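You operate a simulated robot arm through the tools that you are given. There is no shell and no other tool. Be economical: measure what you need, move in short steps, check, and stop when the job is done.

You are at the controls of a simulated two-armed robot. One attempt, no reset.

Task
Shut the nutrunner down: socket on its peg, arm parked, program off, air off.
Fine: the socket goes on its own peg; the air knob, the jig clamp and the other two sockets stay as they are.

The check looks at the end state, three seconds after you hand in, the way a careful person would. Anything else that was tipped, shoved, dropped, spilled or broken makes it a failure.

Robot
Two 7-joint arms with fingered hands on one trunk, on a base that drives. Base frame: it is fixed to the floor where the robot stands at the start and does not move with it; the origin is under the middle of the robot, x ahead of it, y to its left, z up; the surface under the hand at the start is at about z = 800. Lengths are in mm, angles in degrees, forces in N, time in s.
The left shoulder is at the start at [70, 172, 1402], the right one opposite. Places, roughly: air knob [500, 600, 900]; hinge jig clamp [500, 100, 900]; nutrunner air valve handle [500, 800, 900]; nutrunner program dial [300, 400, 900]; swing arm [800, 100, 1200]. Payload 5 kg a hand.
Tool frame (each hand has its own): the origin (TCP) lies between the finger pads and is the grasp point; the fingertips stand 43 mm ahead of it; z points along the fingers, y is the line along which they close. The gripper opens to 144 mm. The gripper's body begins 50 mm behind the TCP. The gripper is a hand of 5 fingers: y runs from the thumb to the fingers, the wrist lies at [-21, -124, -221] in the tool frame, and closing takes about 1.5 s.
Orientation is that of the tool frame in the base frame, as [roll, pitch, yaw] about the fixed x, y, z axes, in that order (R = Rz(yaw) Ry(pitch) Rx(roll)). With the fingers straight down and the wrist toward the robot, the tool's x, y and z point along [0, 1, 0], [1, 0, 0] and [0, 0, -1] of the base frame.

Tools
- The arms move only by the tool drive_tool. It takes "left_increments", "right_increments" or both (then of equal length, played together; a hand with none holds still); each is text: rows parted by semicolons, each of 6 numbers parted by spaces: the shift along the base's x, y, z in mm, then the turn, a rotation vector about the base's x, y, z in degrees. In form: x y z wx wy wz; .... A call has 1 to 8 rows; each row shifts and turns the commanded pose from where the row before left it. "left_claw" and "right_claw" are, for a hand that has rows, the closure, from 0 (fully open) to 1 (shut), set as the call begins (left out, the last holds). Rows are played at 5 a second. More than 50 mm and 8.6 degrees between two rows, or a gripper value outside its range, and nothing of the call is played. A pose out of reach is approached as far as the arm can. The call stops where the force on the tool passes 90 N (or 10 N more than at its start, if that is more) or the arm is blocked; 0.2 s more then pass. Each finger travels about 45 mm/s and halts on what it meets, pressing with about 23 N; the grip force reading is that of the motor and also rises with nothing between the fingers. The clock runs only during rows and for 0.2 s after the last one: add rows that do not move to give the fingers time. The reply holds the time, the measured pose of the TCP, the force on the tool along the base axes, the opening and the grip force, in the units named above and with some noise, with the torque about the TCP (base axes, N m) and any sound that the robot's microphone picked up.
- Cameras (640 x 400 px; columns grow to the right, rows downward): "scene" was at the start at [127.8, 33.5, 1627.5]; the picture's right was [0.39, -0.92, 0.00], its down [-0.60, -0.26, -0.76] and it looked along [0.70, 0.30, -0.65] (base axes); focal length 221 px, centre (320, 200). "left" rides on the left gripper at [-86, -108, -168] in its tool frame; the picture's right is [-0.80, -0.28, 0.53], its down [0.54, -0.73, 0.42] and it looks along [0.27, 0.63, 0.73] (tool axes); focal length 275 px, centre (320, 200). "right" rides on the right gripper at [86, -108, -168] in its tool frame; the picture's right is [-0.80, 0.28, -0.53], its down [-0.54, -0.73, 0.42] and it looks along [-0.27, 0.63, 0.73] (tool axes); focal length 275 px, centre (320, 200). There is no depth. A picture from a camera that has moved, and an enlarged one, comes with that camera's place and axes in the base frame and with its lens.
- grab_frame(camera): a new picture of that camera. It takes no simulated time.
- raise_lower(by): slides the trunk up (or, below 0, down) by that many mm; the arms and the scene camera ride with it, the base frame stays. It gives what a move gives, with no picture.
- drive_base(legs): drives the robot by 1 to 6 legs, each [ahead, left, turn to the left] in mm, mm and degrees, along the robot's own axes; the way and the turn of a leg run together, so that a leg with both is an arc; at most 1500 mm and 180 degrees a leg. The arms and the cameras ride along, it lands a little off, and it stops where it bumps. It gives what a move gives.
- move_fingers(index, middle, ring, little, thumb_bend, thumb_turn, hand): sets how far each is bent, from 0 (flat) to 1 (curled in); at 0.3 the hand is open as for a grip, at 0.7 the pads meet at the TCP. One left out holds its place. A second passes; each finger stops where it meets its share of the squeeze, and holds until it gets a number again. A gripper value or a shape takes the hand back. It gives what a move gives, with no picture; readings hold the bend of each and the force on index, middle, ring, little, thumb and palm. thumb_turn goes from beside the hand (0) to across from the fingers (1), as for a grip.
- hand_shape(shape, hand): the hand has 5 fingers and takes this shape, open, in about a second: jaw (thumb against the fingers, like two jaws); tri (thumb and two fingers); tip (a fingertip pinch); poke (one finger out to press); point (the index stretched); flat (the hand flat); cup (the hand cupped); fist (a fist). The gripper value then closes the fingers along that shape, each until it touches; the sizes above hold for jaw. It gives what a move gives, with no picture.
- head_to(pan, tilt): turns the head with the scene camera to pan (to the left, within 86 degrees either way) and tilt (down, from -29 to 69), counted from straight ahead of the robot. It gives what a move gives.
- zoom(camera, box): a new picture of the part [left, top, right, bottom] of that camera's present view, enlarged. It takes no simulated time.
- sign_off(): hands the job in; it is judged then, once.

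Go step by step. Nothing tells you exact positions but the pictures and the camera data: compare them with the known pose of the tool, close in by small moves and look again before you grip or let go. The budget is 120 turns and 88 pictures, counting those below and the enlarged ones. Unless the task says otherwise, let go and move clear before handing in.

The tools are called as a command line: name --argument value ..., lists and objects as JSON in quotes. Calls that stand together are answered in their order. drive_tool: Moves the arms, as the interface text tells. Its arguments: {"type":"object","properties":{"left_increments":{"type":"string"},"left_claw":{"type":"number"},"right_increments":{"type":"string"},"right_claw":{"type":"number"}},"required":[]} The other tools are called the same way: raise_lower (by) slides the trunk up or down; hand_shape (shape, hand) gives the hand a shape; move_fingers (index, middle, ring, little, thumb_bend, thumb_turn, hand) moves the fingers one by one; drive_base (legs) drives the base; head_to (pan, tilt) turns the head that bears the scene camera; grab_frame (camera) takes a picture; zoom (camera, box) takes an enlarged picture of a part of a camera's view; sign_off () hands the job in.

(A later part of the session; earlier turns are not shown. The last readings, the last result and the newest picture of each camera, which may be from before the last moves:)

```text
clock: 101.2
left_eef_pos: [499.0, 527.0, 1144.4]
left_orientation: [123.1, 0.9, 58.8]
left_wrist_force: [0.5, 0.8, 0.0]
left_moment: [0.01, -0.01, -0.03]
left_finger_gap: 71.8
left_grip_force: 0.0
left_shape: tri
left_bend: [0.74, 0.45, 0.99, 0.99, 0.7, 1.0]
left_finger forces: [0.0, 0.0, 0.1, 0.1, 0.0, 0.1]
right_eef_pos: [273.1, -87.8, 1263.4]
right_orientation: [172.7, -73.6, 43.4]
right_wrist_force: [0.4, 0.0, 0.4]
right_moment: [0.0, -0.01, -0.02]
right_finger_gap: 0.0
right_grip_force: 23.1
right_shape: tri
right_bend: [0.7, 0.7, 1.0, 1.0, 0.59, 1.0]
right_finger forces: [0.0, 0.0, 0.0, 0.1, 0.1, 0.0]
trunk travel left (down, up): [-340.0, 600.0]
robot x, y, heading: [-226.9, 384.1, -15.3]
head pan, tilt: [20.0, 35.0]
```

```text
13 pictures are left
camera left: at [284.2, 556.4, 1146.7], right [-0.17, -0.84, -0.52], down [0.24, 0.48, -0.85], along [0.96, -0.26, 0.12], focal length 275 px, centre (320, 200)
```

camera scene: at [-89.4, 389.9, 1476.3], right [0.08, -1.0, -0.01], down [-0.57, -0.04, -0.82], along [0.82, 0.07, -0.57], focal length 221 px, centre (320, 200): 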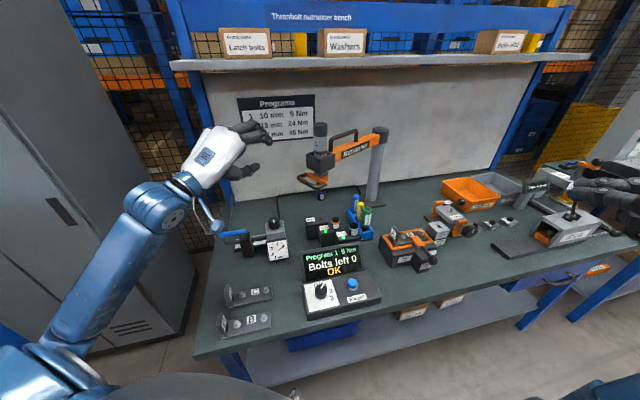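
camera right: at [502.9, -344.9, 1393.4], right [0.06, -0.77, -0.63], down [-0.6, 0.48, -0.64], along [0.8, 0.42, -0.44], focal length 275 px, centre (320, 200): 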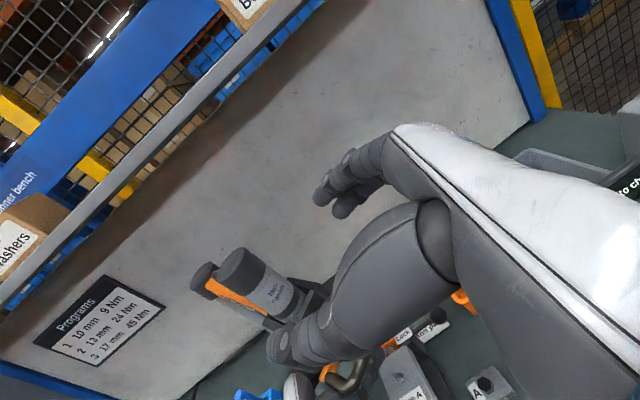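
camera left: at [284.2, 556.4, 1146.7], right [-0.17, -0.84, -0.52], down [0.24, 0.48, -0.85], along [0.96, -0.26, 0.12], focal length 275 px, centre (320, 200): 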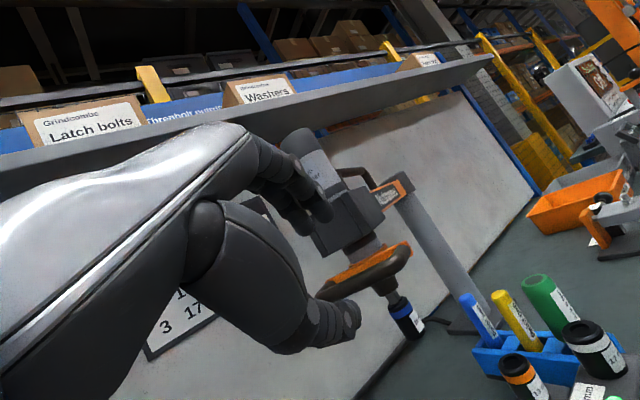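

The approach line passes right at the bar (≈(575, 482, 1090)). I narrow the gap and slide on to it.

drive_tool --left_increments "0 0 0 0 0 0;0 0 0 0 0 0;14 -8.5 -11.5 0 0 0;14 -8.5 -11.5 0 0 0;14 -8.5 -11.5 0 0 0;15 -8.5 -11.5 0 0 0;0 0 0 0 0 0" --left_claw 0.68

zoom --camera "left" --box '[240, 140, 480, 360]'

```text
clock: 102.8
left_eef_pos: [550.6, 499.3, 1103.0]
left_orientation: [122.7, 0.7, 59.0]
left_wrist_force: [-33.1, 29.9, 11.3]
left_moment: [-0.91, -1.42, 0.79]
left_finger_gap: 44.2
left_grip_force: 0.0
left_shape: tri
left_bend: [0.75, 0.56, 0.99, 0.99, 0.74, 1.0]
left_finger forces: [10.9, 33.4, 0.0, 0.0, 0.0, 0.0]
right_eef_pos: [270.4, -83.1, 1266.5]
right_orientation: [171.2, -73.6, 45.0]
right_wrist_force: [0.4, -0.4, 0.4]
right_moment: [0.01, 0.05, -0.03]
right_finger_gap: 0.1
right_grip_force: 23.3
right_shape: tri
right_bend: [0.7, 0.7, 1.0, 1.0, 0.59, 1.0]
right_finger forces: [0.0, 0.0, 0.0, 0.1, 0.1, 0.0]
trunk travel left (down, up): [-340.0, 600.0]
robot x, y, heading: [-225.6, 386.8, -15.2]
head pan, tilt: [20.0, 35.0]
```

```text
1.82 times, centred on (360, 250) of left
camera zoom: at [335.7, 526.9, 1104.0], right [-0.16, -0.84, -0.52], down [0.24, 0.47, -0.85], along [0.96, -0.26, 0.13], focal length 500 px, centre (247, 109)
```

zoom: 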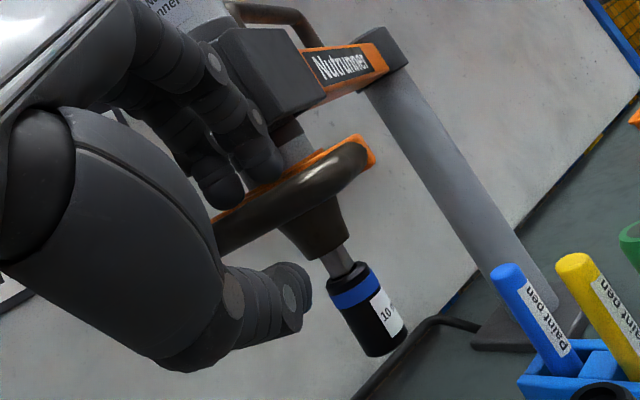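

Fingers are over the bar and thumb is under it, but the tips press on the tool body. I back off 12 mm and close on the bar.

drive_tool --left_increments "-6 3.5 0 0 0 0;-6 3.5 0 0 0 0;0 0 0 0 0 0;0 0 0 0 0 0;0 0 0 0 0 0;0 0 0 0 0 0;0 0 0 0 0 0;0 0 0 0 0 0" --left_claw 1

```text
clock: 104.6
left_eef_pos: [546.3, 501.0, 1096.0]
left_orientation: [123.3, 0.9, 58.9]
left_wrist_force: [-4.3, 1.2, -22.7]
left_moment: [0.32, 0.46, -0.11]
left_finger_gap: 5.2
left_grip_force: 22.9
left_shape: tri
left_bend: [0.74, 0.61, 1.0, 1.0, 0.59, 1.0]
left_finger forces: [5.5, 7.7, 0.0, 0.0, 28.8, 0.0]
right_eef_pos: [275.7, -87.4, 1262.9]
right_orientation: [172.6, -73.5, 43.5]
right_wrist_force: [-0.1, 0.2, 0.2]
right_moment: [0.02, 0.01, -0.02]
right_finger_gap: 0.0
right_grip_force: 23.5
right_shape: tri
right_bend: [0.7, 0.7, 1.0, 1.0, 0.59, 1.0]
right_finger forces: [0.0, 0.1, 0.1, 0.0, 0.0, 0.0]
trunk travel left (down, up): [-340.0, 600.0]
robot x, y, heading: [-223.8, 387.4, -15.0]
head pan, tilt: [20.0, 35.0]
```

The bar is gripped. I lower straight down 90 mm, then check alignment just above the peg.

drive_tool --left_increments "0 0 -10 0 0 0;0 0 -12 0 0 0;0 0 -12 0 0 0;0 0 -12 0 0 0;0 0 -12 0 0 0;0 0 -12 0 0 0;0 0 -12 0 0 0;0 0 0 0 0 0"

zoom --camera "scene" --box '[285, 160, 355, 240]'

```text
clock: 106.4
left_eef_pos: [546.1, 498.7, 1015.6]
left_orientation: [123.1, 0.8, 58.9]
left_wrist_force: [9.4, -9.8, 5.7]
left_moment: [-0.06, 0.01, -0.12]
left_finger_gap: 6.9
left_grip_force: 23.1
left_shape: tri
left_bend: [0.74, 0.6, 1.0, 1.0, 0.64, 1.0]
left_finger forces: [12.0, 10.1, 0.1, 0.1, 10.5, 0.0]
right_eef_pos: [274.3, -89.1, 1263.0]
right_orientation: [173.0, -73.5, 43.1]
right_wrist_force: [0.0, 0.1, -1.1]
right_moment: [0.01, -0.02, 0.02]
right_finger_gap: 0.1
right_grip_force: 23.1
right_shape: tri
right_bend: [0.7, 0.7, 1.0, 1.0, 0.59, 1.0]
right_finger forces: [0.0, 0.0, 0.0, 0.1, 0.0, 0.0]
trunk travel left (down, up): [-340.0, 600.0]
robot x, y, heading: [-222.7, 388.5, -15.2]
head pan, tilt: [20.0, 35.0]
```

```text
5.00 times, centred on (320, 200) of scene
camera zoom: at [-86.0, 379.4, 1475.6], right [0.08, -1.0, 0.0], down [-0.57, -0.05, -0.82], along [0.82, 0.07, -0.57], focal length 1104 px, centre (320, 200)
```

zoom: 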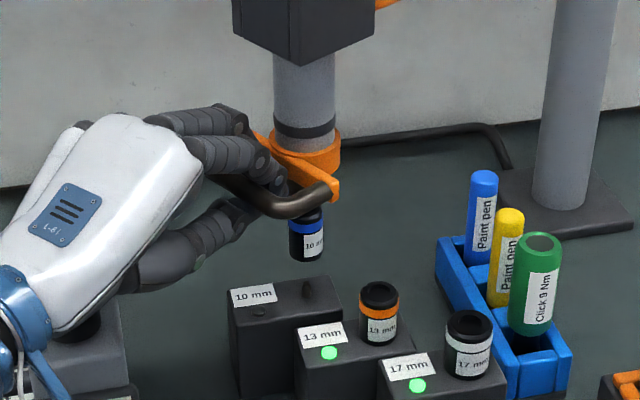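

Aligned within about a millimetre. I lower gently onto the peg.

drive_tool --left_increments "0 0 -6 0 0 0;0 0 -6 0 0 0;0 0 -6 0 0 0;0 0 -6 0 0 0;0 0 -6 0 0 0;0 0 -5 0 0 0;0 0 0 0 0 0"

```text
clock: 108.0
left_eef_pos: [545.1, 499.8, 979.3]
left_orientation: [123.3, 0.8, 58.8]
left_wrist_force: [10.1, -8.5, 6.7]
left_moment: [-0.02, -0.05, -0.12]
left_finger_gap: 7.0
left_grip_force: 23.0
left_shape: tri
left_bend: [0.74, 0.6, 1.0, 1.0, 0.64, 1.0]
left_finger forces: [12.2, 10.2, 0.0, 0.0, 10.1, 0.0]
right_eef_pos: [274.7, -88.5, 1262.4]
right_orientation: [172.7, -73.6, 43.4]
right_wrist_force: [0.5, -0.6, 0.5]
right_moment: [0.02, -0.01, 0.0]
right_finger_gap: 0.0
right_grip_force: 22.8
right_shape: tri
right_bend: [0.7, 0.7, 1.0, 1.0, 0.59, 1.0]
right_finger forces: [0.0, 0.0, 0.0, 0.0, 0.0, 0.0]
trunk travel left (down, up): [-340.0, 600.0]
robot x, y, heading: [-219.4, 388.1, -15.3]
head pan, tilt: [20.0, 35.0]
```

drive_tool --left_increments "0 0 -4 0 0 0;0 0 -4 0 0 0;0 0 -4 0 0 0;0 0 -3 0 0 0;0 0 -3 0 0 0;0 0 0 0 0 0"

zoom --camera "scene" --box '[285, 160, 355, 240]'

```text
clock: 109.4
left_eef_pos: [543.9, 499.2, 964.9]
left_orientation: [123.1, 0.7, 59.0]
left_wrist_force: [10.9, -5.5, 25.6]
left_moment: [-0.41, -0.24, -0.03]
left_finger_gap: 8.5
left_grip_force: 22.9
left_shape: tri
left_bend: [0.74, 0.59, 1.0, 1.0, 0.67, 1.0]
left_finger forces: [17.6, 10.3, 0.0, 0.1, 0.0, 0.1]
right_eef_pos: [273.7, -88.3, 1264.9]
right_orientation: [172.2, -73.6, 43.8]
right_wrist_force: [0.2, -0.1, -0.1]
right_moment: [-0.02, 0.0, 0.0]
right_finger_gap: 0.1
right_grip_force: 22.8
right_shape: tri
right_bend: [0.7, 0.7, 1.0, 1.0, 0.59, 1.0]
right_finger forces: [0.0, 0.1, 0.0, 0.1, 0.0, 0.1]
trunk travel left (down, up): [-340.0, 600.0]
robot x, y, heading: [-222.0, 386.3, -15.3]
head pan, tilt: [20.0, 35.0]
```

```text
5.00 times, centred on (320, 200) of scene
camera zoom: at [-88.0, 379.7, 1476.0], right [0.08, -1.0, 0.0], down [-0.57, -0.05, -0.82], along [0.82, 0.07, -0.57], focal length 1104 px, centre (320, 200)
```

zoom: 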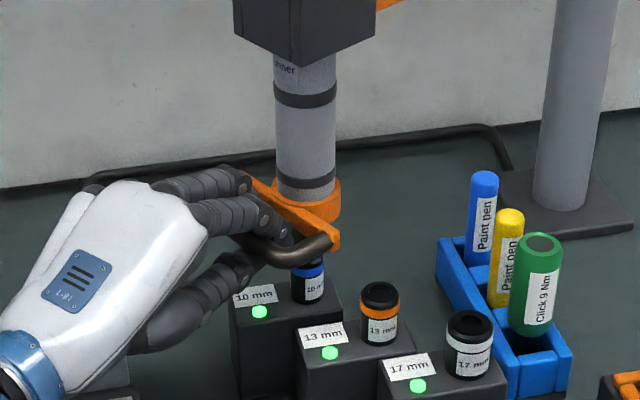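

The 10 mm light is green, so the socket is seated. Now I lift the tool straight up and watch whether the socket stays.

drive_tool --left_increments "0 0 5 0 0 0;0 0 5 0 0 0;0 0 5 0 0 0;0 0 5 0 0 0;0 0 5 0 0 0;0 0 5 0 0 0;0 0 5 0 0 0;0 0 5 0 0 0"

zoom --camera "scene" --box '[285, 160, 355, 240]'

```text
clock: 111.2
left_eef_pos: [545.6, 500.2, 1003.0]
left_orientation: [123.1, 0.8, 58.9]
left_wrist_force: [7.9, -10.2, 7.4]
left_moment: [-0.04, 0.1, -0.18]
left_finger_gap: 7.3
left_grip_force: 23.3
left_shape: tri
left_bend: [0.74, 0.6, 1.0, 1.0, 0.67, 1.0]
left_finger forces: [11.8, 11.3, 0.1, 0.0, 10.5, 0.0]
right_eef_pos: [275.4, -90.0, 1263.0]
right_orientation: [172.6, -73.6, 43.6]
right_wrist_force: [0.1, 0.3, -0.1]
right_moment: [-0.04, 0.0, 0.03]
right_finger_gap: 0.1
right_grip_force: 22.9
right_shape: tri
right_bend: [0.7, 0.7, 1.0, 1.0, 0.59, 1.0]
right_finger forces: [0.1, 0.0, 0.0, 0.1, 0.0, 0.0]
trunk travel left (down, up): [-340.0, 600.0]
robot x, y, heading: [-222.0, 384.9, -15.1]
head pan, tilt: [20.0, 35.0]
```

```text
5.00 times, centred on (320, 200) of scene
camera zoom: at [-86.4, 379.3, 1475.6], right [0.08, -1.0, 0.0], down [-0.57, -0.05, -0.82], along [0.82, 0.07, -0.57], focal length 1104 px, centre (320, 200)
```

zoom: 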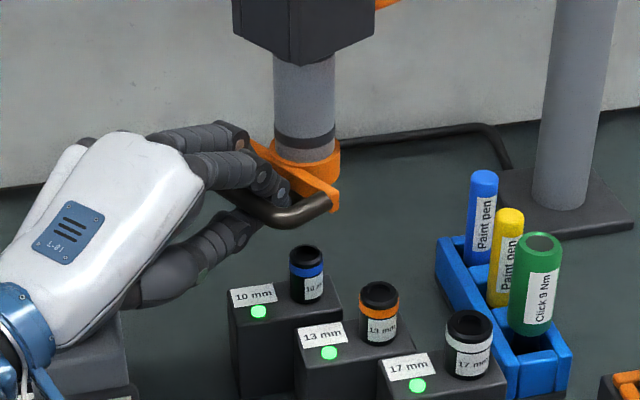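

The socket stays on its peg with all three lights green. I raise the tool to its top stop, let go of the handle, and back away.

drive_tool --left_increments "0 0 12 0 0 0;0 0 12 0 0 0;0 0 12 0 0 0;0 0 12 0 0 0;0 0 12 0 0 0;0 0 12 0 0 0;0 0 12 0 0 0;0 0 8 0 0 0"

drive_tool --left_increments "0 0 0 0 0 0;0 0 0 0 0 0;0 0 0 0 0 0;-14 8.5 9 0 0 0;-14 8.5 9 0 0 0;-14 8.5 9 0 0 0;-14 8.5 9 0 0 0;-14 8.5 9 0 0 0" --left_claw 0.6

drive_tool --left_increments "0 10 30 0 0 0;0 10 30 0 0 0;10 5 25 0 0 0;35 -8 0 0 0 0;35 -10 0 0 0 0;35 -12 0 0 0 0;30 -12 0 0 0 0;30 -10 0 0 0 0" --left_claw 1

zoom --camera "scene" --box '[230, 80, 430, 250]'

```text
clock: 113.0
left_eef_pos: [548.7, 499.4, 1088.8]
left_orientation: [123.8, 1.0, 58.9]
left_wrist_force: [7.1, -8.7, -35.7]
left_moment: [0.32, 0.74, -0.21]
left_finger_gap: 3.6
left_grip_force: 23.0
left_shape: tri
left_bend: [0.74, 0.63, 1.0, 1.0, 0.61, 1.0]
left_finger forces: [5.8, 13.7, 0.1, 0.0, 25.2, 0.1]
right_eef_pos: [279.1, -88.7, 1260.1]
right_orientation: [173.3, -73.4, 42.8]
right_wrist_force: [0.5, 0.1, -0.4]
right_moment: [0.0, 0.0, -0.02]
right_finger_gap: 0.0
right_grip_force: 22.9
right_shape: tri
right_bend: [0.7, 0.7, 1.0, 1.0, 0.59, 1.0]
right_finger forces: [0.0, 0.0, 0.1, 0.0, 0.0, 0.1]
trunk travel left (down, up): [-340.0, 600.0]
robot x, y, heading: [-222.0, 387.3, -14.9]
head pan, tilt: [20.0, 35.0]
```

```text
clock: 114.8
left_eef_pos: [473.8, 542.9, 1140.9]
left_orientation: [123.2, 0.8, 58.8]
left_wrist_force: [0.3, -0.3, 0.6]
left_moment: [0.05, 0.01, -0.03]
left_finger_gap: 57.4
left_grip_force: 0.1
left_shape: tri
left_bend: [0.74, 0.49, 0.99, 0.99, 0.73, 1.0]
left_finger forces: [0.1, 0.0, 0.0, 0.0, 0.0, 0.0]
right_eef_pos: [273.2, -88.2, 1264.4]
right_orientation: [172.4, -73.6, 43.7]
right_wrist_force: [-0.7, 0.0, -0.2]
right_moment: [0.0, 0.0, -0.04]
right_finger_gap: 0.0
right_grip_force: 23.1
right_shape: tri
right_bend: [0.7, 0.7, 1.0, 1.0, 0.59, 1.0]
right_finger forces: [0.1, 0.0, 0.0, 0.0, 0.0, 0.0]
trunk travel left (down, up): [-340.0, 600.0]
robot x, y, heading: [-219.3, 385.3, -15.2]
head pan, tilt: [20.0, 35.0]
```

```text
clock: 116.8
left_eef_pos: [521.7, 697.4, 1226.3]
left_orientation: [123.6, 0.2, 70.5]
left_wrist_force: [0.9, 0.7, -1.6]
left_moment: [-0.07, -0.05, -0.14]
left_finger_gap: 0.2
left_grip_force: 22.9
left_shape: tri
left_bend: [0.7, 0.7, 1.0, 1.0, 0.59, 1.0]
left_finger forces: [0.1, 0.0, 0.0, 0.0, 0.1, 0.0]
right_eef_pos: [273.2, 27.7, 1266.0]
right_orientation: [172.8, -74.0, 54.6]
right_wrist_force: [2.8, -1.0, -1.5]
right_moment: [0.06, -0.05, 0.16]
right_finger_gap: 0.0
right_grip_force: 23.3
right_shape: tri
right_bend: [0.7, 0.7, 1.0, 1.0, 0.59, 1.0]
right_finger forces: [0.0, 0.0, 0.1, 0.0, 0.0, 0.1]
trunk travel left (down, up): [-340.0, 600.0]
robot x, y, heading: [-301.1, 403.3, -3.6]
head pan, tilt: [20.0, 35.0]
stopped in row 8 (left hand): the arm was blocked; the commanded pose is now the measured one
```

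```text
2.35 times, centred on (330, 165) of scene
camera zoom: at [-174.4, 415.8, 1478.1], right [0.28, -0.96, 0.0], down [-0.55, -0.15, -0.82], along [0.79, 0.23, -0.57], focal length 519 px, centre (296, 282)
```

zoom: 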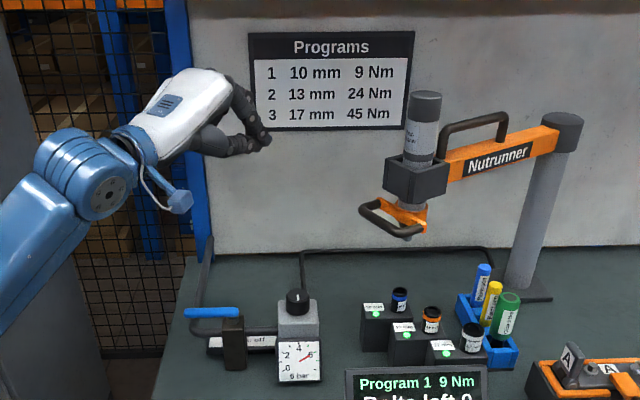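

The arm swing bumped something on the left and nudged the base, so I'll move the robot away to the right, bringing the left hand beside the motor barrel on its far-left side.

drive_base --legs '[[114, -206, 3.6]]'

head_to --pan 30 --tilt 30

grab_frame --camera "scene"

```text
clock: 118.5
left_eef_pos: [619.4, 545.4, 1220.6]
left_orientation: [123.5, 0.7, 73.8]
left_wrist_force: [0.5, -0.4, -0.2]
left_moment: [-0.01, 0.01, -0.02]
left_finger_gap: 0.0
left_grip_force: 23.1
left_shape: tri
left_bend: [0.7, 0.7, 1.0, 1.0, 0.59, 1.0]
left_finger forces: [0.0, 0.0, 0.1, 0.1, 0.0, 0.0]
right_eef_pos: [408.6, -138.5, 1262.5]
right_orientation: [173.1, -73.4, 57.9]
right_wrist_force: [-0.3, -0.3, -1.1]
right_moment: [0.02, -0.01, 0.03]
right_finger_gap: 0.1
right_grip_force: 22.8
right_shape: tri
right_bend: [0.7, 0.7, 1.0, 1.0, 0.59, 1.0]
right_finger forces: [0.0, 0.0, 0.1, 0.1, 0.0, 0.0]
trunk travel left (down, up): [-340.0, 600.0]
robot x, y, heading: [-192.9, 193.5, -0.5]
head pan, tilt: [20.0, 35.0]
```

```text
clock: 119.2
left_eef_pos: [618.1, 543.5, 1221.2]
left_orientation: [123.7, 0.6, 73.9]
left_wrist_force: [-0.4, 0.2, 0.7]
left_moment: [-0.02, -0.03, 0.01]
left_finger_gap: 0.0
left_grip_force: 23.0
left_shape: tri
left_bend: [0.7, 0.7, 1.0, 1.0, 0.59, 1.0]
left_finger forces: [0.0, 0.1, 0.0, 0.1, 0.1, 0.1]
right_eef_pos: [408.6, -138.5, 1263.6]
right_orientation: [172.8, -73.5, 58.1]
right_wrist_force: [0.9, 0.3, -0.2]
right_moment: [-0.02, 0.01, 0.02]
right_finger_gap: 0.0
right_grip_force: 22.8
right_shape: tri
right_bend: [0.7, 0.7, 1.0, 1.0, 0.59, 1.0]
right_finger forces: [0.1, 0.1, 0.0, 0.0, 0.0, 0.0]
trunk travel left (down, up): [-340.0, 600.0]
robot x, y, heading: [-195.4, 194.1, -0.6]
head pan, tilt: [30.0, 30.0]
```

```text
7 pictures are left
camera scene: at [-64.4, 238.2, 1483.4], right [0.49, -0.87, 0.0], down [-0.44, -0.25, -0.87], along [0.75, 0.43, -0.5], focal length 221 px, centre (320, 200)
```

scene: 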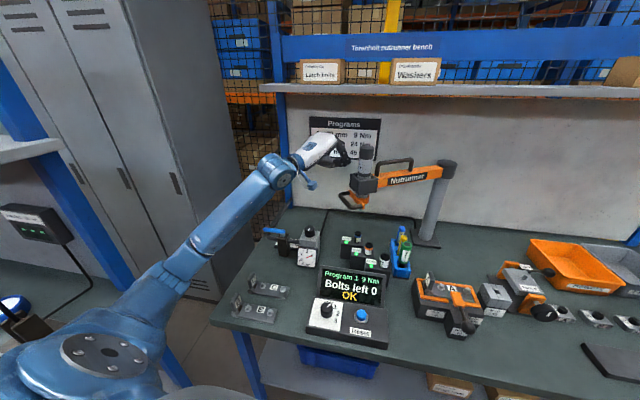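

The arm is free and the left hand sits just beside the barrel. I push it along the arc with the side of the closed fingers, CCW back toward the park side.

drive_tool --left_increments "6 -25 0 0 0 0;0 -14 0 0 0 0;-12 -15 0 0 0 0;-12 -15 0 0 0 0;-10.5 -16.5 0 0 0 0;-10.5 -16.5 0 0 0 0;-8.5 -17 0 0 0 0;-8.5 -17 0 0 0 0"

drive_tool --left_increments "-7 -18.5 0 0 0 0;-7 -18.5 0 0 0 0;-5 -18.5 0 0 0 0;-5 -18.5 0 0 0 0;-2.5 -19.5 0 0 0 0;-2.5 -19.5 0 0 0 0;-1 -19 0 0 0 0;-1 -19 0 0 0 0"

```text
clock: 121.0
left_eef_pos: [562.6, 408.9, 1221.8]
left_orientation: [123.6, 0.6, 73.8]
left_wrist_force: [-0.2, 0.0, -0.1]
left_moment: [0.05, 0.0, 0.02]
left_finger_gap: 0.0
left_grip_force: 22.8
left_shape: tri
left_bend: [0.7, 0.7, 1.0, 1.0, 0.59, 1.0]
left_finger forces: [0.0, 0.0, 0.1, 0.1, 0.1, 0.0]
right_eef_pos: [408.1, -138.9, 1262.5]
right_orientation: [173.2, -73.5, 57.8]
right_wrist_force: [0.8, -0.3, 0.4]
right_moment: [0.05, 0.02, -0.01]
right_finger_gap: 0.0
right_grip_force: 22.5
right_shape: tri
right_bend: [0.7, 0.7, 1.0, 1.0, 0.59, 1.0]
right_finger forces: [0.0, 0.1, 0.0, 0.0, 0.0, 0.0]
trunk travel left (down, up): [-340.0, 600.0]
robot x, y, heading: [-196.5, 196.6, -0.7]
head pan, tilt: [30.0, 30.0]
```

```text
clock: 122.8
left_eef_pos: [530.7, 255.9, 1220.4]
left_orientation: [123.5, 0.7, 73.8]
left_wrist_force: [-0.3, -0.7, 0.3]
left_moment: [0.01, 0.04, 0.03]
left_finger_gap: 0.0
left_grip_force: 23.3
left_shape: tri
left_bend: [0.7, 0.7, 1.0, 1.0, 0.59, 1.0]
left_finger forces: [0.1, 0.0, 0.1, 0.0, 0.1, 0.0]
right_eef_pos: [409.4, -139.3, 1262.5]
right_orientation: [173.1, -73.5, 57.8]
right_wrist_force: [0.7, 0.1, 0.4]
right_moment: [0.01, 0.0, 0.02]
right_finger_gap: 0.0
right_grip_force: 23.0
right_shape: tri
right_bend: [0.7, 0.7, 1.0, 1.0, 0.59, 1.0]
right_finger forces: [0.0, 0.0, 0.0, 0.0, 0.0, 0.0]
trunk travel left (down, up): [-340.0, 600.0]
robot x, y, heading: [-193.2, 198.4, -0.3]
head pan, tilt: [30.0, 30.0]
```

Tracking well. I continue the side push to about 205°, then I'll switch to pushing with the fingertips from the robot's side.

drive_tool --left_increments "1 -19.5 0 0 0 0;1 -19.5 0 0 0 0;3.5 -19 0 0 0 0;3.5 -19 0 0 0 0;5 -18.5 0 0 0 0;5 -18.5 0 0 0 0;7 -18 0 0 0 0;7 -18 0 0 0 0"

grab_frame --camera "scene"

```text
clock: 124.7
left_eef_pos: [562.6, 105.8, 1220.8]
left_orientation: [123.6, 0.7, 73.8]
left_wrist_force: [0.3, -0.1, 1.2]
left_moment: [0.0, 0.0, 0.02]
left_finger_gap: 0.2
left_grip_force: 23.2
left_shape: tri
left_bend: [0.7, 0.7, 1.0, 1.0, 0.59, 1.0]
left_finger forces: [0.1, 0.0, 0.1, 0.1, 0.0, 0.1]
right_eef_pos: [408.5, -139.8, 1262.2]
right_orientation: [173.0, -73.5, 57.9]
right_wrist_force: [0.2, -1.1, -1.1]
right_moment: [0.01, 0.02, 0.02]
right_finger_gap: 0.0
right_grip_force: 23.5
right_shape: tri
right_bend: [0.7, 0.7, 1.0, 1.0, 0.59, 1.0]
right_finger forces: [0.0, 0.0, 0.0, 0.0, 0.0, 0.0]
trunk travel left (down, up): [-340.0, 600.0]
robot x, y, heading: [-190.1, 194.9, -0.4]
head pan, tilt: [30.0, 30.0]
```

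```text
6 pictures are left
camera scene: at [-64.3, 237.3, 1483.5], right [0.49, -0.87, 0.0], down [-0.44, -0.25, -0.87], along [0.75, 0.43, -0.5], focal length 221 px, centre (320, 200)
```

scene: 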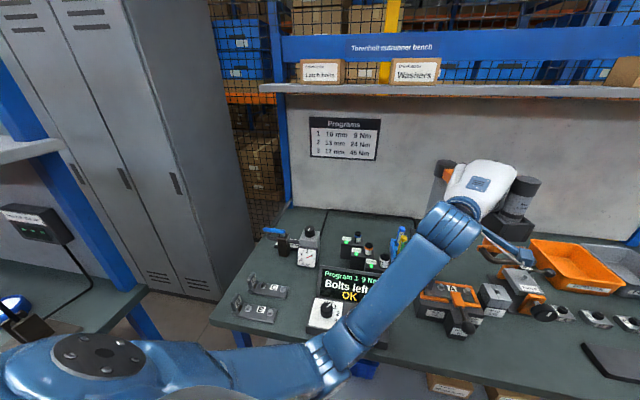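

The arm is at ~206°. I step the hand back behind the barrel and push with the tips, moving the right hand aside meanwhile.

drive_tool --left_increments "-25 -3 0 0 0 0;-26 -7 0 0 0 0;7.5 -18 0 0 0 0;7.5 -18 0 0 0 0;9 -17.5 0 0 0 0;9 -17.5 0 0 0 0;11 -16 0 0 0 0;11 -16 0 0 0 0" --right_increments "0 -40 0 0 0 0;0 -40 0 0 0 0;0 -40 0 0 0 0;0 -40 0 0 0 0;0 -30 0 0 0 0;0 0 0 0 0 0;0 0 0 0 0 0;0 0 0 0 0 0"

drive_tool --left_increments "12 -14.5 0 0 0 0;12 -14.5 0 0 0 0;14 -13.5 0 0 0 0;14 -13.5 0 0 0 0;15.5 -12 0 0 0 0;15.5 -12 0 0 0 0;16.5 -10.5 0 0 0 0;16.5 -10.5 0 0 0 0"

head_to --pan -10 --tilt 30

grab_frame --camera "scene"

```text
clock: 126.2
left_eef_pos: [587.6, 75.5, 1157.2]
left_orientation: [126.4, -7.1, 78.4]
left_wrist_force: [1.3, -0.1, -1.6]
left_moment: [0.0, 0.01, -0.06]
left_finger_gap: 0.0
left_grip_force: 23.0
left_shape: tri
left_bend: [0.7, 0.7, 1.0, 1.0, 0.66, 1.0]
left_finger forces: [0.0, 0.0, 0.0, 0.0, 0.0, 0.0]
right_eef_pos: [414.7, -328.9, 1258.1]
right_orientation: [173.5, -73.4, 57.5]
right_wrist_force: [1.7, -0.5, -0.1]
right_moment: [0.07, -0.03, 0.09]
right_finger_gap: 0.0
right_grip_force: 22.8
right_shape: tri
right_bend: [0.7, 0.7, 1.0, 1.0, 0.59, 1.0]
right_finger forces: [0.1, 0.1, 0.0, 0.0, 0.1, 0.0]
trunk travel left (down, up): [-340.0, 600.0]
robot x, y, heading: [-189.1, 195.7, -0.3]
head pan, tilt: [30.0, 30.0]
stopped in row 7 (left hand): the arm was blocked; the commanded pose is now the measured one
```

```text
clock: 127.5
left_eef_pos: [684.2, 80.4, 1112.8]
left_orientation: [127.3, -13.8, 82.4]
left_wrist_force: [-0.9, -0.2, 0.3]
left_moment: [0.03, -0.04, 0.04]
left_finger_gap: 0.0
left_grip_force: 22.6
left_shape: tri
left_bend: [0.7, 0.7, 1.0, 1.0, 0.66, 1.0]
left_finger forces: [0.1, 0.1, 0.0, 0.0, 0.0, 0.1]
right_eef_pos: [407.4, -328.4, 1262.5]
right_orientation: [173.2, -73.3, 57.6]
right_wrist_force: [-0.2, 0.5, 0.4]
right_moment: [0.0, -0.03, -0.01]
right_finger_gap: 0.0
right_grip_force: 23.1
right_shape: tri
right_bend: [0.7, 0.7, 1.0, 1.0, 0.59, 1.0]
right_finger forces: [0.0, 0.1, 0.1, 0.0, 0.1, 0.0]
trunk travel left (down, up): [-340.0, 600.0]
robot x, y, heading: [-193.7, 189.2, -0.6]
head pan, tilt: [30.0, 30.0]
stopped in row 6 (left hand): the arm was blocked; the commanded pose is now the measured one
```

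```text
clock: 128.6
left_eef_pos: [683.5, 79.8, 1112.8]
left_orientation: [127.3, -13.8, 82.4]
left_wrist_force: [-0.3, -0.2, 0.0]
left_moment: [0.0, 0.01, 0.04]
left_finger_gap: 0.1
left_grip_force: 22.6
left_shape: tri
left_bend: [0.7, 0.7, 1.0, 1.0, 0.66, 1.0]
left_finger forces: [0.0, 0.0, 0.1, 0.1, 0.0, 0.0]
right_eef_pos: [407.6, -329.4, 1262.2]
right_orientation: [173.0, -73.5, 58.0]
right_wrist_force: [-0.7, -0.9, -0.5]
right_moment: [0.01, -0.01, -0.01]
right_finger_gap: 0.3
right_grip_force: 23.1
right_shape: tri
right_bend: [0.7, 0.7, 1.0, 1.0, 0.59, 1.0]
right_finger forces: [0.0, 0.0, 0.0, 0.1, 0.0, 0.0]
trunk travel left (down, up): [-340.0, 600.0]
robot x, y, heading: [-194.1, 195.2, -0.5]
head pan, tilt: [-10.0, 30.0]
```

```text
5 pictures are left
camera scene: at [-54.8, 177.3, 1483.4], right [-0.18, -0.98, 0.0], down [-0.49, 0.09, -0.87], along [0.85, -0.16, -0.5], focal length 221 px, centre (320, 200)
```

scene: 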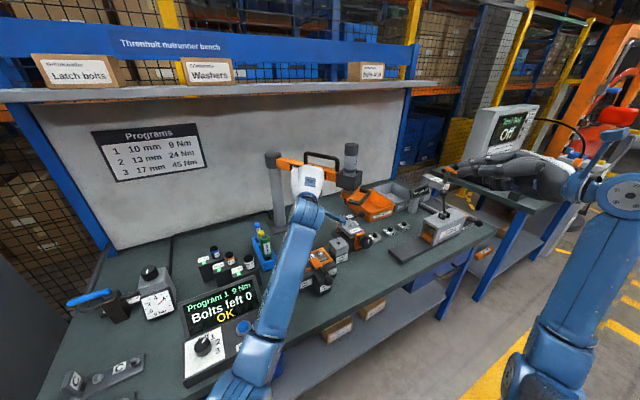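

The left wrist ran out of travel, and the arm is now at ~221°. I'll retract the left hand and shift the base right so the reach is straight for the last part.

drive_tool --left_increments "-45 5 10 0 0 -2.6;-45 5 15 0 0 -2.6;-45 5 20 0 0 -2.6;-45 0 20 0 0 -2.6;-45 0 20 0 0 -2.6;-25 0 20 0 0 0;0 0 0 0 0 0"

drive_base --legs '[[0, -465, 0]]'

```text
clock: 130.3
left_eef_pos: [448.6, 118.3, 1228.7]
left_orientation: [125.4, -18.3, 72.3]
left_wrist_force: [0.0, 0.0, 0.2]
left_moment: [0.0, 0.01, -0.04]
left_finger_gap: 0.1
left_grip_force: 23.3
left_shape: tri
left_bend: [0.7, 0.7, 1.0, 1.0, 0.66, 1.0]
left_finger forces: [0.0, 0.0, 0.1, 0.1, 0.0, 0.0]
right_eef_pos: [407.0, -328.4, 1261.0]
right_orientation: [172.9, -73.6, 58.0]
right_wrist_force: [-0.2, 1.3, 0.8]
right_moment: [-0.02, -0.03, 0.0]
right_finger_gap: 0.0
right_grip_force: 23.4
right_shape: tri
right_bend: [0.7, 0.7, 1.0, 1.0, 0.59, 1.0]
right_finger forces: [0.1, 0.0, 0.0, 0.0, 0.0, 0.0]
trunk travel left (down, up): [-340.0, 600.0]
robot x, y, heading: [-192.1, 193.3, -0.3]
head pan, tilt: [-10.0, 30.0]
stopped in row 7 (left hand): the arm was blocked; the commanded pose is now the measured one
```

```text
clock: 133.1
left_eef_pos: [446.3, -343.1, 1226.5]
left_orientation: [125.5, -18.3, 72.4]
left_wrist_force: [-0.1, -0.4, 0.0]
left_moment: [0.04, -0.02, 0.02]
left_finger_gap: 0.1
left_grip_force: 23.0
left_shape: tri
left_bend: [0.7, 0.7, 1.0, 1.0, 0.66, 1.0]
left_finger forces: [0.0, 0.1, 0.0, 0.0, 0.1, 0.0]
right_eef_pos: [404.3, -789.9, 1261.4]
right_orientation: [173.1, -73.6, 57.8]
right_wrist_force: [0.1, 0.6, -1.4]
right_moment: [-0.02, -0.02, 0.01]
right_finger_gap: 0.0
right_grip_force: 23.2
right_shape: tri
right_bend: [0.7, 0.7, 1.0, 1.0, 0.59, 1.0]
right_finger forces: [0.1, 0.0, 0.1, 0.0, 0.0, 0.0]
trunk travel left (down, up): [-340.0, 600.0]
robot x, y, heading: [-196.1, -263.8, -0.3]
head pan, tilt: [-10.0, 30.0]
```

Now level the hand and bring it up on the robot side of the barrel.

drive_tool --left_increments "0 45 0 -4.6 0.4 3;0 45 0 -4.6 0.4 3;0 45 0 -4.6 0.4 3;0 45 0 -4.6 0.4 3;0 46 0 0 0 0;0 46 0 0 0 0;0 46 0 0 0 0;0 46 0 0 0 0"

drive_tool --left_increments "24 1 0 0 0 0;24 1 0 0 0 0;24 0 0 0 0 0;22 0 0 0 0 0;0 0 0 0 0 0"

```text
clock: 134.9
left_eef_pos: [472.9, 16.5, 1227.4]
left_orientation: [123.5, 0.1, 84.6]
left_wrist_force: [0.1, 0.3, 0.2]
left_moment: [-0.01, -0.03, -0.06]
left_finger_gap: 0.0
left_grip_force: 22.7
left_shape: tri
left_bend: [0.7, 0.7, 1.0, 1.0, 0.66, 1.0]
left_finger forces: [0.0, 0.1, 0.0, 0.0, 0.0, 0.0]
left hand out of reach, approached as far as the arm can: row 4, 5, 6
right_eef_pos: [404.2, -788.9, 1263.0]
right_orientation: [172.6, -73.6, 58.3]
right_wrist_force: [0.0, -0.1, 1.0]
right_moment: [-0.04, 0.01, 0.0]
right_finger_gap: 0.1
right_grip_force: 22.9
right_shape: tri
right_bend: [0.7, 0.7, 1.0, 1.0, 0.59, 1.0]
right_finger forces: [0.0, 0.1, 0.0, 0.1, 0.0, 0.0]
trunk travel left (down, up): [-340.0, 600.0]
robot x, y, heading: [-197.8, -266.2, -0.5]
head pan, tilt: [-10.0, 30.0]
```

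```text
clock: 136.1
left_eef_pos: [566.3, 17.1, 1226.5]
left_orientation: [123.4, -0.1, 84.8]
left_wrist_force: [0.0, -0.4, -0.1]
left_moment: [-0.02, -0.01, 0.01]
left_finger_gap: 0.0
left_grip_force: 23.1
left_shape: tri
left_bend: [0.7, 0.7, 1.0, 1.0, 0.66, 1.0]
left_finger forces: [0.1, 0.0, 0.0, 0.0, 0.0, 0.1]
right_eef_pos: [404.1, -790.3, 1262.2]
right_orientation: [172.9, -73.5, 58.0]
right_wrist_force: [-0.3, -0.8, -0.3]
right_moment: [0.04, 0.0, -0.04]
right_finger_gap: 0.1
right_grip_force: 23.1
right_shape: tri
right_bend: [0.7, 0.7, 1.0, 1.0, 0.59, 1.0]
right_finger forces: [0.0, 0.0, 0.0, 0.0, 0.0, 0.0]
trunk travel left (down, up): [-340.0, 600.0]
robot x, y, heading: [-193.1, -268.4, -0.3]
head pan, tilt: [-10.0, 30.0]
```

drive_tool --left_increments "3 -20 0 0 0 0;4 -21 0 0 0 0;13 -14.5 0 0 0 0;13 -14.5 0 0 0 0;14.5 -13 0 0 0 0;14.5 -13 0 0 0 0;15.5 -11 0 0 0 0;15.5 -11 0 0 0 0"

drive_tool --left_increments "11 -7 0 0 0 0;11 -7 0 0 0 0;11 -6 0 0 0 0;9 -4.5 0 0 0 0;0 0 0 0 0 0;0 0 0 0 0 0"

zoom --camera "scene" --box '[180, 60, 440, 260]'

```text
clock: 137.9
left_eef_pos: [660.6, -101.0, 1225.9]
left_orientation: [123.5, -0.1, 84.8]
left_wrist_force: [0.8, -0.7, -0.3]
left_moment: [0.02, 0.03, -0.01]
left_finger_gap: 0.0
left_grip_force: 23.4
left_shape: tri
left_bend: [0.7, 0.7, 1.0, 1.0, 0.65, 1.0]
left_finger forces: [0.0, 0.1, 0.0, 0.0, 0.1, 0.0]
right_eef_pos: [406.1, -789.8, 1261.7]
right_orientation: [173.2, -73.5, 57.7]
right_wrist_force: [0.0, 0.1, -0.5]
right_moment: [0.01, -0.01, 0.06]
right_finger_gap: 0.1
right_grip_force: 22.9
right_shape: tri
right_bend: [0.7, 0.7, 1.0, 1.0, 0.59, 1.0]
right_finger forces: [0.1, 0.1, 0.1, 0.0, 0.1, 0.0]
trunk travel left (down, up): [-340.0, 600.0]
robot x, y, heading: [-195.4, -269.0, -0.6]
head pan, tilt: [-10.0, 30.0]
```

```text
clock: 139.3
left_eef_pos: [702.9, -125.8, 1227.2]
left_orientation: [123.4, 0.0, 84.8]
left_wrist_force: [0.1, -0.2, 0.0]
left_moment: [0.0, 0.01, -0.01]
left_finger_gap: 0.0
left_grip_force: 22.9
left_shape: tri
left_bend: [0.7, 0.7, 1.0, 1.0, 0.65, 1.0]
left_finger forces: [0.1, 0.0, 0.1, 0.0, 0.0, 0.0]
right_eef_pos: [405.4, -790.0, 1261.9]
right_orientation: [173.0, -73.4, 57.9]
right_wrist_force: [0.2, 0.1, -0.3]
right_moment: [-0.03, 0.01, 0.04]
right_finger_gap: 0.0
right_grip_force: 23.2
right_shape: tri
right_bend: [0.7, 0.7, 1.0, 1.0, 0.59, 1.0]
right_finger forces: [0.1, 0.0, 0.0, 0.0, 0.0, 0.1]
trunk travel left (down, up): [-340.0, 600.0]
robot x, y, heading: [-198.2, -264.2, -0.4]
head pan, tilt: [-10.0, 30.0]
```

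```text
2.00 times, centred on (310, 160) of scene
camera zoom: at [-57.9, -284.3, 1483.4], right [-0.18, -0.98, 0.0], down [-0.49, 0.09, -0.87], along [0.85, -0.16, -0.5], focal length 442 px, centre (340, 280)
```

zoom: 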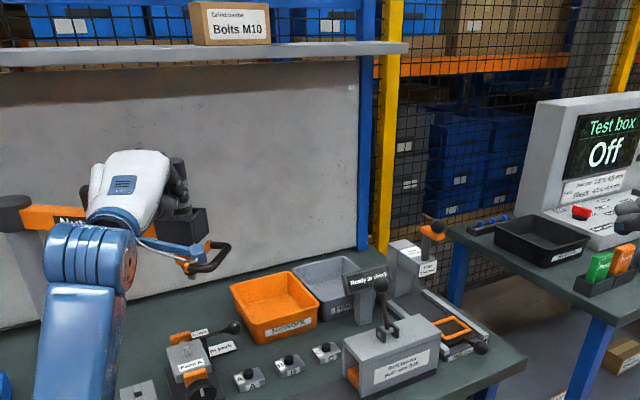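

The barrel is at ~250° and the "Arm park" label lies at ~259°. I push the remaining 9° slowly, then retreat.

drive_tool --left_increments "7.6 -3.4 0 0 0 0;7.6 -3.3 0 0 0 0;7.6 -3 0 0 0 0;7.6 -2.8 0 0 0 0;7.6 -2.6 0 0 0 0;7.6 -2.5 0 0 0 0;7.4 -2.4 0 0 0 0;0 0 0 0 0 0"

drive_tool --left_increments "-15 2 0 0 0 0;-30 4 0 0 0 0;-45 4 0 0 0 0;-45 4 0 0 0 0;-45 4 0 0 0 0;-45 4 0 0 0 0;-45 4 0 0 0 0;0 0 0 0 0 0"

zoom --camera "scene" --box '[180, 110, 320, 250]'

```text
clock: 141.1
left_eef_pos: [755.0, -145.0, 1226.8]
left_orientation: [123.4, 0.0, 84.8]
left_wrist_force: [0.1, -0.6, 0.3]
left_moment: [0.03, -0.02, 0.02]
left_finger_gap: 0.0
left_grip_force: 23.4
left_shape: tri
left_bend: [0.7, 0.7, 1.0, 1.0, 0.65, 1.0]
left_finger forces: [0.1, 0.0, 0.1, 0.0, 0.0, 0.0]
right_eef_pos: [405.2, -789.1, 1261.8]
right_orientation: [172.8, -73.5, 58.1]
right_wrist_force: [1.1, 0.0, 0.3]
right_moment: [0.0, 0.01, 0.01]
right_finger_gap: 0.1
right_grip_force: 22.9
right_shape: tri
right_bend: [0.7, 0.7, 1.0, 1.0, 0.59, 1.0]
right_finger forces: [0.1, 0.1, 0.0, 0.0, 0.1, 0.1]
trunk travel left (down, up): [-340.0, 600.0]
robot x, y, heading: [-196.3, -264.9, -0.3]
head pan, tilt: [-10.0, 30.0]
```

```text
clock: 142.9
left_eef_pos: [485.8, -118.2, 1226.3]
left_orientation: [123.6, 0.0, 84.9]
left_wrist_force: [0.6, -0.5, 0.1]
left_moment: [-0.01, -0.01, -0.02]
left_finger_gap: 0.0
left_grip_force: 23.6
left_shape: tri
left_bend: [0.7, 0.7, 1.0, 1.0, 0.65, 1.0]
left_finger forces: [0.1, 0.0, 0.0, 0.0, 0.0, 0.1]
right_eef_pos: [405.2, -790.3, 1262.7]
right_orientation: [173.1, -73.5, 57.7]
right_wrist_force: [0.2, 0.1, 0.2]
right_moment: [0.03, 0.0, -0.02]
right_finger_gap: 0.4
right_grip_force: 23.4
right_shape: tri
right_bend: [0.7, 0.7, 1.0, 1.0, 0.59, 1.0]
right_finger forces: [0.0, 0.0, 0.1, 0.0, 0.0, 0.0]
trunk travel left (down, up): [-340.0, 600.0]
robot x, y, heading: [-192.0, -269.2, -0.5]
head pan, tilt: [-10.0, 30.0]
```

```text
2.86 times, centred on (250, 180) of scene
camera zoom: at [-57.0, -284.4, 1483.3], right [-0.18, -0.98, 0.0], down [-0.49, 0.09, -0.87], along [0.85, -0.16, -0.5], focal length 631 px, centre (520, 257)
```

zoom: 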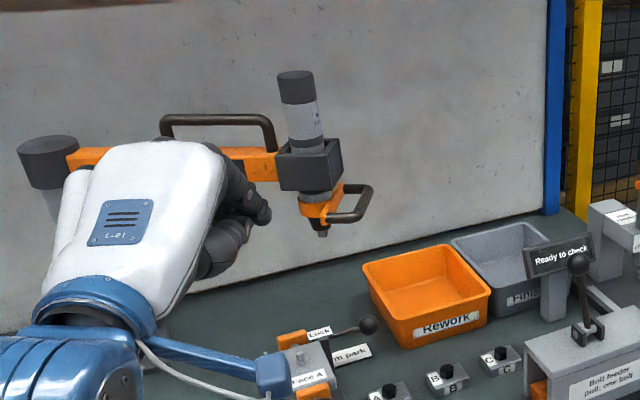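

The spindle now hangs almost above the "Arm park" label, about 1.5–2° short by my estimate. I nudge it ~11 mm further and retreat.

drive_tool --left_increments "45 -4 0 0 0 0;45 -4 0 0 0 0;45 -4 0 0 0 0;45 -4 0 0 0 0;45 -4 0 0 0 0;30 -4 0 0 0 0;10 -2 0 0 0 0;0 0 0 0 0 0"

drive_tool --left_increments "5 -1.5 0 0 0 0;5 -1.5 0 0 0 0;4 -1 0 0 0 0;0 0 0 0 0 0;-15 2 0 0 0 0;-35 4 0 0 0 0;-45 4 0 0 0 0;-45 4 0 0 0 0"

drive_tool --left_increments "-45 4 0 0 0 0;-45 4 0 0 0 0;-45 4 0 0 0 0;-45 0 0 0 0 0;0 0 0 0 0 0"

```text
clock: 144.7
left_eef_pos: [751.1, -146.5, 1227.2]
left_orientation: [123.5, 0.0, 84.8]
left_wrist_force: [-0.2, -0.1, -0.1]
left_moment: [0.06, -0.02, 0.01]
left_finger_gap: 0.0
left_grip_force: 22.7
left_shape: tri
left_bend: [0.7, 0.7, 1.0, 1.0, 0.65, 1.0]
left_finger forces: [0.0, 0.0, 0.0, 0.0, 0.0, 0.0]
right_eef_pos: [405.2, -790.6, 1261.9]
right_orientation: [173.0, -73.5, 58.0]
right_wrist_force: [0.1, 0.6, 0.2]
right_moment: [-0.01, 0.02, -0.01]
right_finger_gap: 0.0
right_grip_force: 22.8
right_shape: tri
right_bend: [0.7, 0.7, 1.0, 1.0, 0.59, 1.0]
right_finger forces: [0.1, 0.0, 0.0, 0.1, 0.0, 0.0]
trunk travel left (down, up): [-340.0, 600.0]
robot x, y, heading: [-198.7, -268.2, -0.4]
head pan, tilt: [-10.0, 30.0]
```

```text
clock: 146.5
left_eef_pos: [622.1, -134.5, 1226.3]
left_orientation: [123.4, 0.1, 84.7]
left_wrist_force: [-0.3, 0.3, 0.0]
left_moment: [0.03, 0.0, 0.02]
left_finger_gap: 0.0
left_grip_force: 23.7
left_shape: tri
left_bend: [0.7, 0.7, 1.0, 1.0, 0.65, 1.0]
left_finger forces: [0.0, 0.0, 0.1, 0.0, 0.0, 0.1]
right_eef_pos: [402.9, -789.8, 1262.9]
right_orientation: [172.7, -73.6, 58.2]
right_wrist_force: [-0.5, -0.2, 0.3]
right_moment: [-0.02, 0.01, -0.03]
right_finger_gap: 0.0
right_grip_force: 23.2
right_shape: tri
right_bend: [0.7, 0.7, 1.0, 1.0, 0.59, 1.0]
right_finger forces: [0.0, 0.0, 0.1, 0.0, 0.1, 0.0]
trunk travel left (down, up): [-340.0, 600.0]
robot x, y, heading: [-196.0, -268.2, -0.7]
head pan, tilt: [-10.0, 30.0]
```

```text
clock: 147.7
left_eef_pos: [467.7, -126.1, 1225.4]
left_orientation: [123.6, 0.0, 84.9]
left_wrist_force: [0.4, 0.0, 0.2]
left_moment: [-0.01, -0.03, -0.01]
left_finger_gap: 0.0
left_grip_force: 23.0
left_shape: tri
left_bend: [0.7, 0.7, 1.0, 1.0, 0.65, 1.0]
left_finger forces: [0.1, 0.0, 0.0, 0.0, 0.0, 0.0]
left hand out of reach, approached as far as the arm can: row 4
right_eef_pos: [405.2, -790.5, 1262.4]
right_orientation: [173.0, -73.5, 58.0]
right_wrist_force: [0.0, 0.0, 0.5]
right_moment: [0.01, 0.02, 0.0]
right_finger_gap: 0.2
right_grip_force: 23.2
right_shape: tri
right_bend: [0.7, 0.7, 1.0, 1.0, 0.59, 1.0]
right_finger forces: [0.1, 0.1, 0.0, 0.0, 0.1, 0.1]
trunk travel left (down, up): [-340.0, 600.0]
robot x, y, heading: [-197.8, -266.5, -0.2]
head pan, tilt: [-10.0, 30.0]
```

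The nutrunner arm is parked. Next are the dial (≈(308, 423, 862), needs +45° CCW from "1" to "Off") and the valve handle (pivot ≈(500, 733), free end ≈(487, 830), z≈900). I raise the trunk, drive to their front, and turn the left hand tool-down.

raise_lower --by 160

drive_base --legs '[[0, 517, 0], [60, 0, 0]]'

drive_tool --left_increments "-20 5 -5 0.71 8.12 0;-20 5 -5 0.71 8.12 0;-20 5 -5 0.71 8.12 0;-20 5 -5 0.71 8.12 0;-20 5 -5 0.71 8.12 0;-20 5 -5 0.71 8.12 0;-20 5 -5 0.71 8.12 0;0 0 0 0 0 0"

```text
clock: 149.6
left_eef_pos: [466.0, -125.7, 1386.6]
left_orientation: [123.4, 0.0, 84.7]
left_wrist_force: [0.4, -0.2, -0.1]
left_moment: [-0.01, 0.04, -0.05]
left_finger_gap: 0.2
left_grip_force: 23.1
left_shape: tri
left_bend: [0.7, 0.7, 1.0, 1.0, 0.65, 1.0]
left_finger forces: [0.0, 0.1, 0.0, 0.0, 0.1, 0.1]
right_eef_pos: [405.7, -791.1, 1422.8]
right_orientation: [173.0, -73.5, 57.9]
right_wrist_force: [0.9, -0.2, 0.5]
right_moment: [0.01, 0.03, 0.0]
right_finger_gap: 0.0
right_grip_force: 22.9
right_shape: tri
right_bend: [0.7, 0.7, 1.0, 1.0, 0.59, 1.0]
right_finger forces: [0.0, 0.0, 0.0, 0.1, 0.0, 0.1]
trunk travel left (down, up): [-500.0, 440.0]
robot x, y, heading: [-200.0, -268.9, -0.6]
head pan, tilt: [-10.0, 30.0]
```

```text
clock: 153.2
left_eef_pos: [522.9, 397.0, 1387.8]
left_orientation: [123.2, -0.1, 85.0]
left_wrist_force: [-1.4, 0.8, 0.4]
left_moment: [0.01, 0.03, 0.01]
left_finger_gap: 0.1
left_grip_force: 22.7
left_shape: tri
left_bend: [0.7, 0.7, 1.0, 1.0, 0.65, 1.0]
left_finger forces: [0.0, 0.1, 0.1, 0.1, 0.1, 0.1]
right_eef_pos: [462.8, -269.4, 1425.4]
right_orientation: [172.1, -73.6, 59.0]
right_wrist_force: [-0.8, 0.8, 0.5]
right_moment: [-0.05, 0.04, -0.06]
right_finger_gap: 0.1
right_grip_force: 22.8
right_shape: tri
right_bend: [0.7, 0.7, 1.0, 1.0, 0.59, 1.0]
right_finger forces: [0.1, 0.0, 0.1, 0.0, 0.0, 0.0]
trunk travel left (down, up): [-500.0, 440.0]
robot x, y, heading: [-134.5, 254.3, -0.2]
head pan, tilt: [-10.0, 30.0]
```

```text
clock: 155.2
left_eef_pos: [485.5, 534.9, 1292.7]
left_orientation: [160.2, -7.2, 90.5]
left_wrist_force: [0.8, 1.2, 0.4]
left_moment: [0.0, 0.0, 0.03]
left_finger_gap: 0.0
left_grip_force: 23.1
left_shape: tri
left_bend: [0.7, 0.7, 1.0, 1.0, 0.65, 1.0]
left_finger forces: [0.0, 0.0, 0.0, 0.0, 0.1, 0.1]
left hand out of reach, approached as far as the arm can: row 1, 2, 4, 5, 6, 7
right_eef_pos: [468.2, -267.7, 1423.3]
right_orientation: [173.3, -73.5, 57.9]
right_wrist_force: [-0.3, 0.6, -0.7]
right_moment: [-0.01, -0.05, -0.01]
right_finger_gap: 0.1
right_grip_force: 23.3
right_shape: tri
right_bend: [0.7, 0.7, 1.0, 1.0, 0.59, 1.0]
right_finger forces: [0.1, 0.0, 0.0, 0.0, 0.0, 0.1]
trunk travel left (down, up): [-500.0, 440.0]
robot x, y, heading: [-134.5, 254.2, -0.2]
head pan, tilt: [-10.0, 30.0]
stopped in row 8 (left hand): the arm was blocked; the commanded pose is now the measured one
```

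I'll finish levelling the hand and go above the valve handle's far side, stopping high to take one look.

drive_tool --left_increments "0 20 0 -2.36 6.6 0;0 20 0 -2.36 6.6 0;0 20 0 -2.36 6.6 0;10 42 -20 0 0 0;10 42 -20 0 0 0;10 42 -20 0 0 0;10 42 -20 0 0 0;9 42 -20 0 0 0"

drive_tool --left_increments "0 0 -45 0 0 0;0 0 -45 0 0 0;0 0 -45 0 0 0;0 0 -45 0 0 0;0 0 0 0 0 0"

```text
clock: 156.9
left_eef_pos: [581.1, 833.9, 1130.8]
left_orientation: [176.5, -1.1, 89.3]
left_wrist_force: [1.2, 0.6, -0.2]
left_moment: [-0.05, 0.02, -0.03]
left_finger_gap: 0.0
left_grip_force: 22.9
left_shape: tri
left_bend: [0.7, 0.7, 1.0, 1.0, 0.65, 1.0]
left_finger forces: [0.0, 0.1, 0.0, 0.0, 0.0, 0.0]
left hand out of reach, approached as far as the arm can: row 1, 2, 3
right_eef_pos: [467.3, -265.9, 1423.4]
right_orientation: [172.6, -73.3, 58.5]
right_wrist_force: [-0.4, 1.6, 0.1]
right_moment: [-0.03, 0.03, -0.1]
right_finger_gap: 0.0
right_grip_force: 23.2
right_shape: tri
right_bend: [0.7, 0.7, 1.0, 1.0, 0.59, 1.0]
right_finger forces: [0.0, 0.0, 0.0, 0.2, 0.0, 0.0]
trunk travel left (down, up): [-500.0, 440.0]
robot x, y, heading: [-135.9, 249.5, 0.1]
head pan, tilt: [-10.0, 30.0]
```

```text
clock: 158.2
left_eef_pos: [580.5, 832.0, 954.8]
left_orientation: [176.4, -1.3, 89.5]
left_wrist_force: [0.4, 0.2, 0.4]
left_moment: [0.01, 0.05, 0.0]
left_finger_gap: 0.2
left_grip_force: 22.5
left_shape: tri
left_bend: [0.7, 0.7, 1.0, 1.0, 0.65, 1.0]
left_finger forces: [0.0, 0.1, 0.0, 0.0, 0.1, 0.0]
right_eef_pos: [469.0, -269.2, 1422.5]
right_orientation: [172.5, -73.5, 58.5]
right_wrist_force: [-0.3, -0.8, 0.5]
right_moment: [0.03, 0.0, 0.0]
right_finger_gap: 0.0
right_grip_force: 23.2
right_shape: tri
right_bend: [0.7, 0.7, 1.0, 1.0, 0.59, 1.0]
right_finger forces: [0.0, 0.1, 0.0, 0.0, 0.0, 0.1]
trunk travel left (down, up): [-500.0, 440.0]
robot x, y, heading: [-137.4, 251.9, -0.1]
head pan, tilt: [-10.0, 30.0]
```

grab_frame --camera "left"

```text
2 pictures are left
camera left: at [461.9, 742.1, 1113.9], right [-0.26, -0.78, -0.57], down [-0.69, 0.56, -0.45], along [0.67, 0.28, -0.69], focal length 275 px, centre (320, 200)
```

left: 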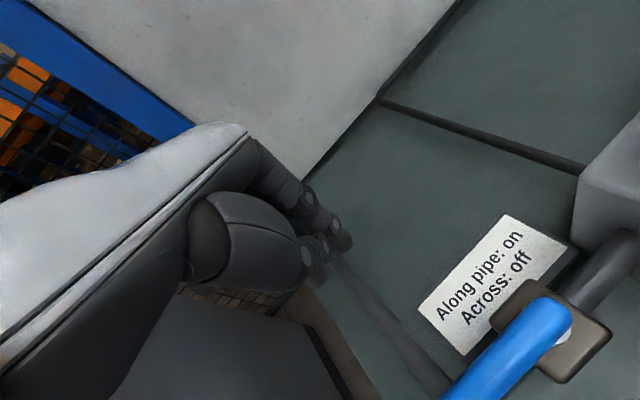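

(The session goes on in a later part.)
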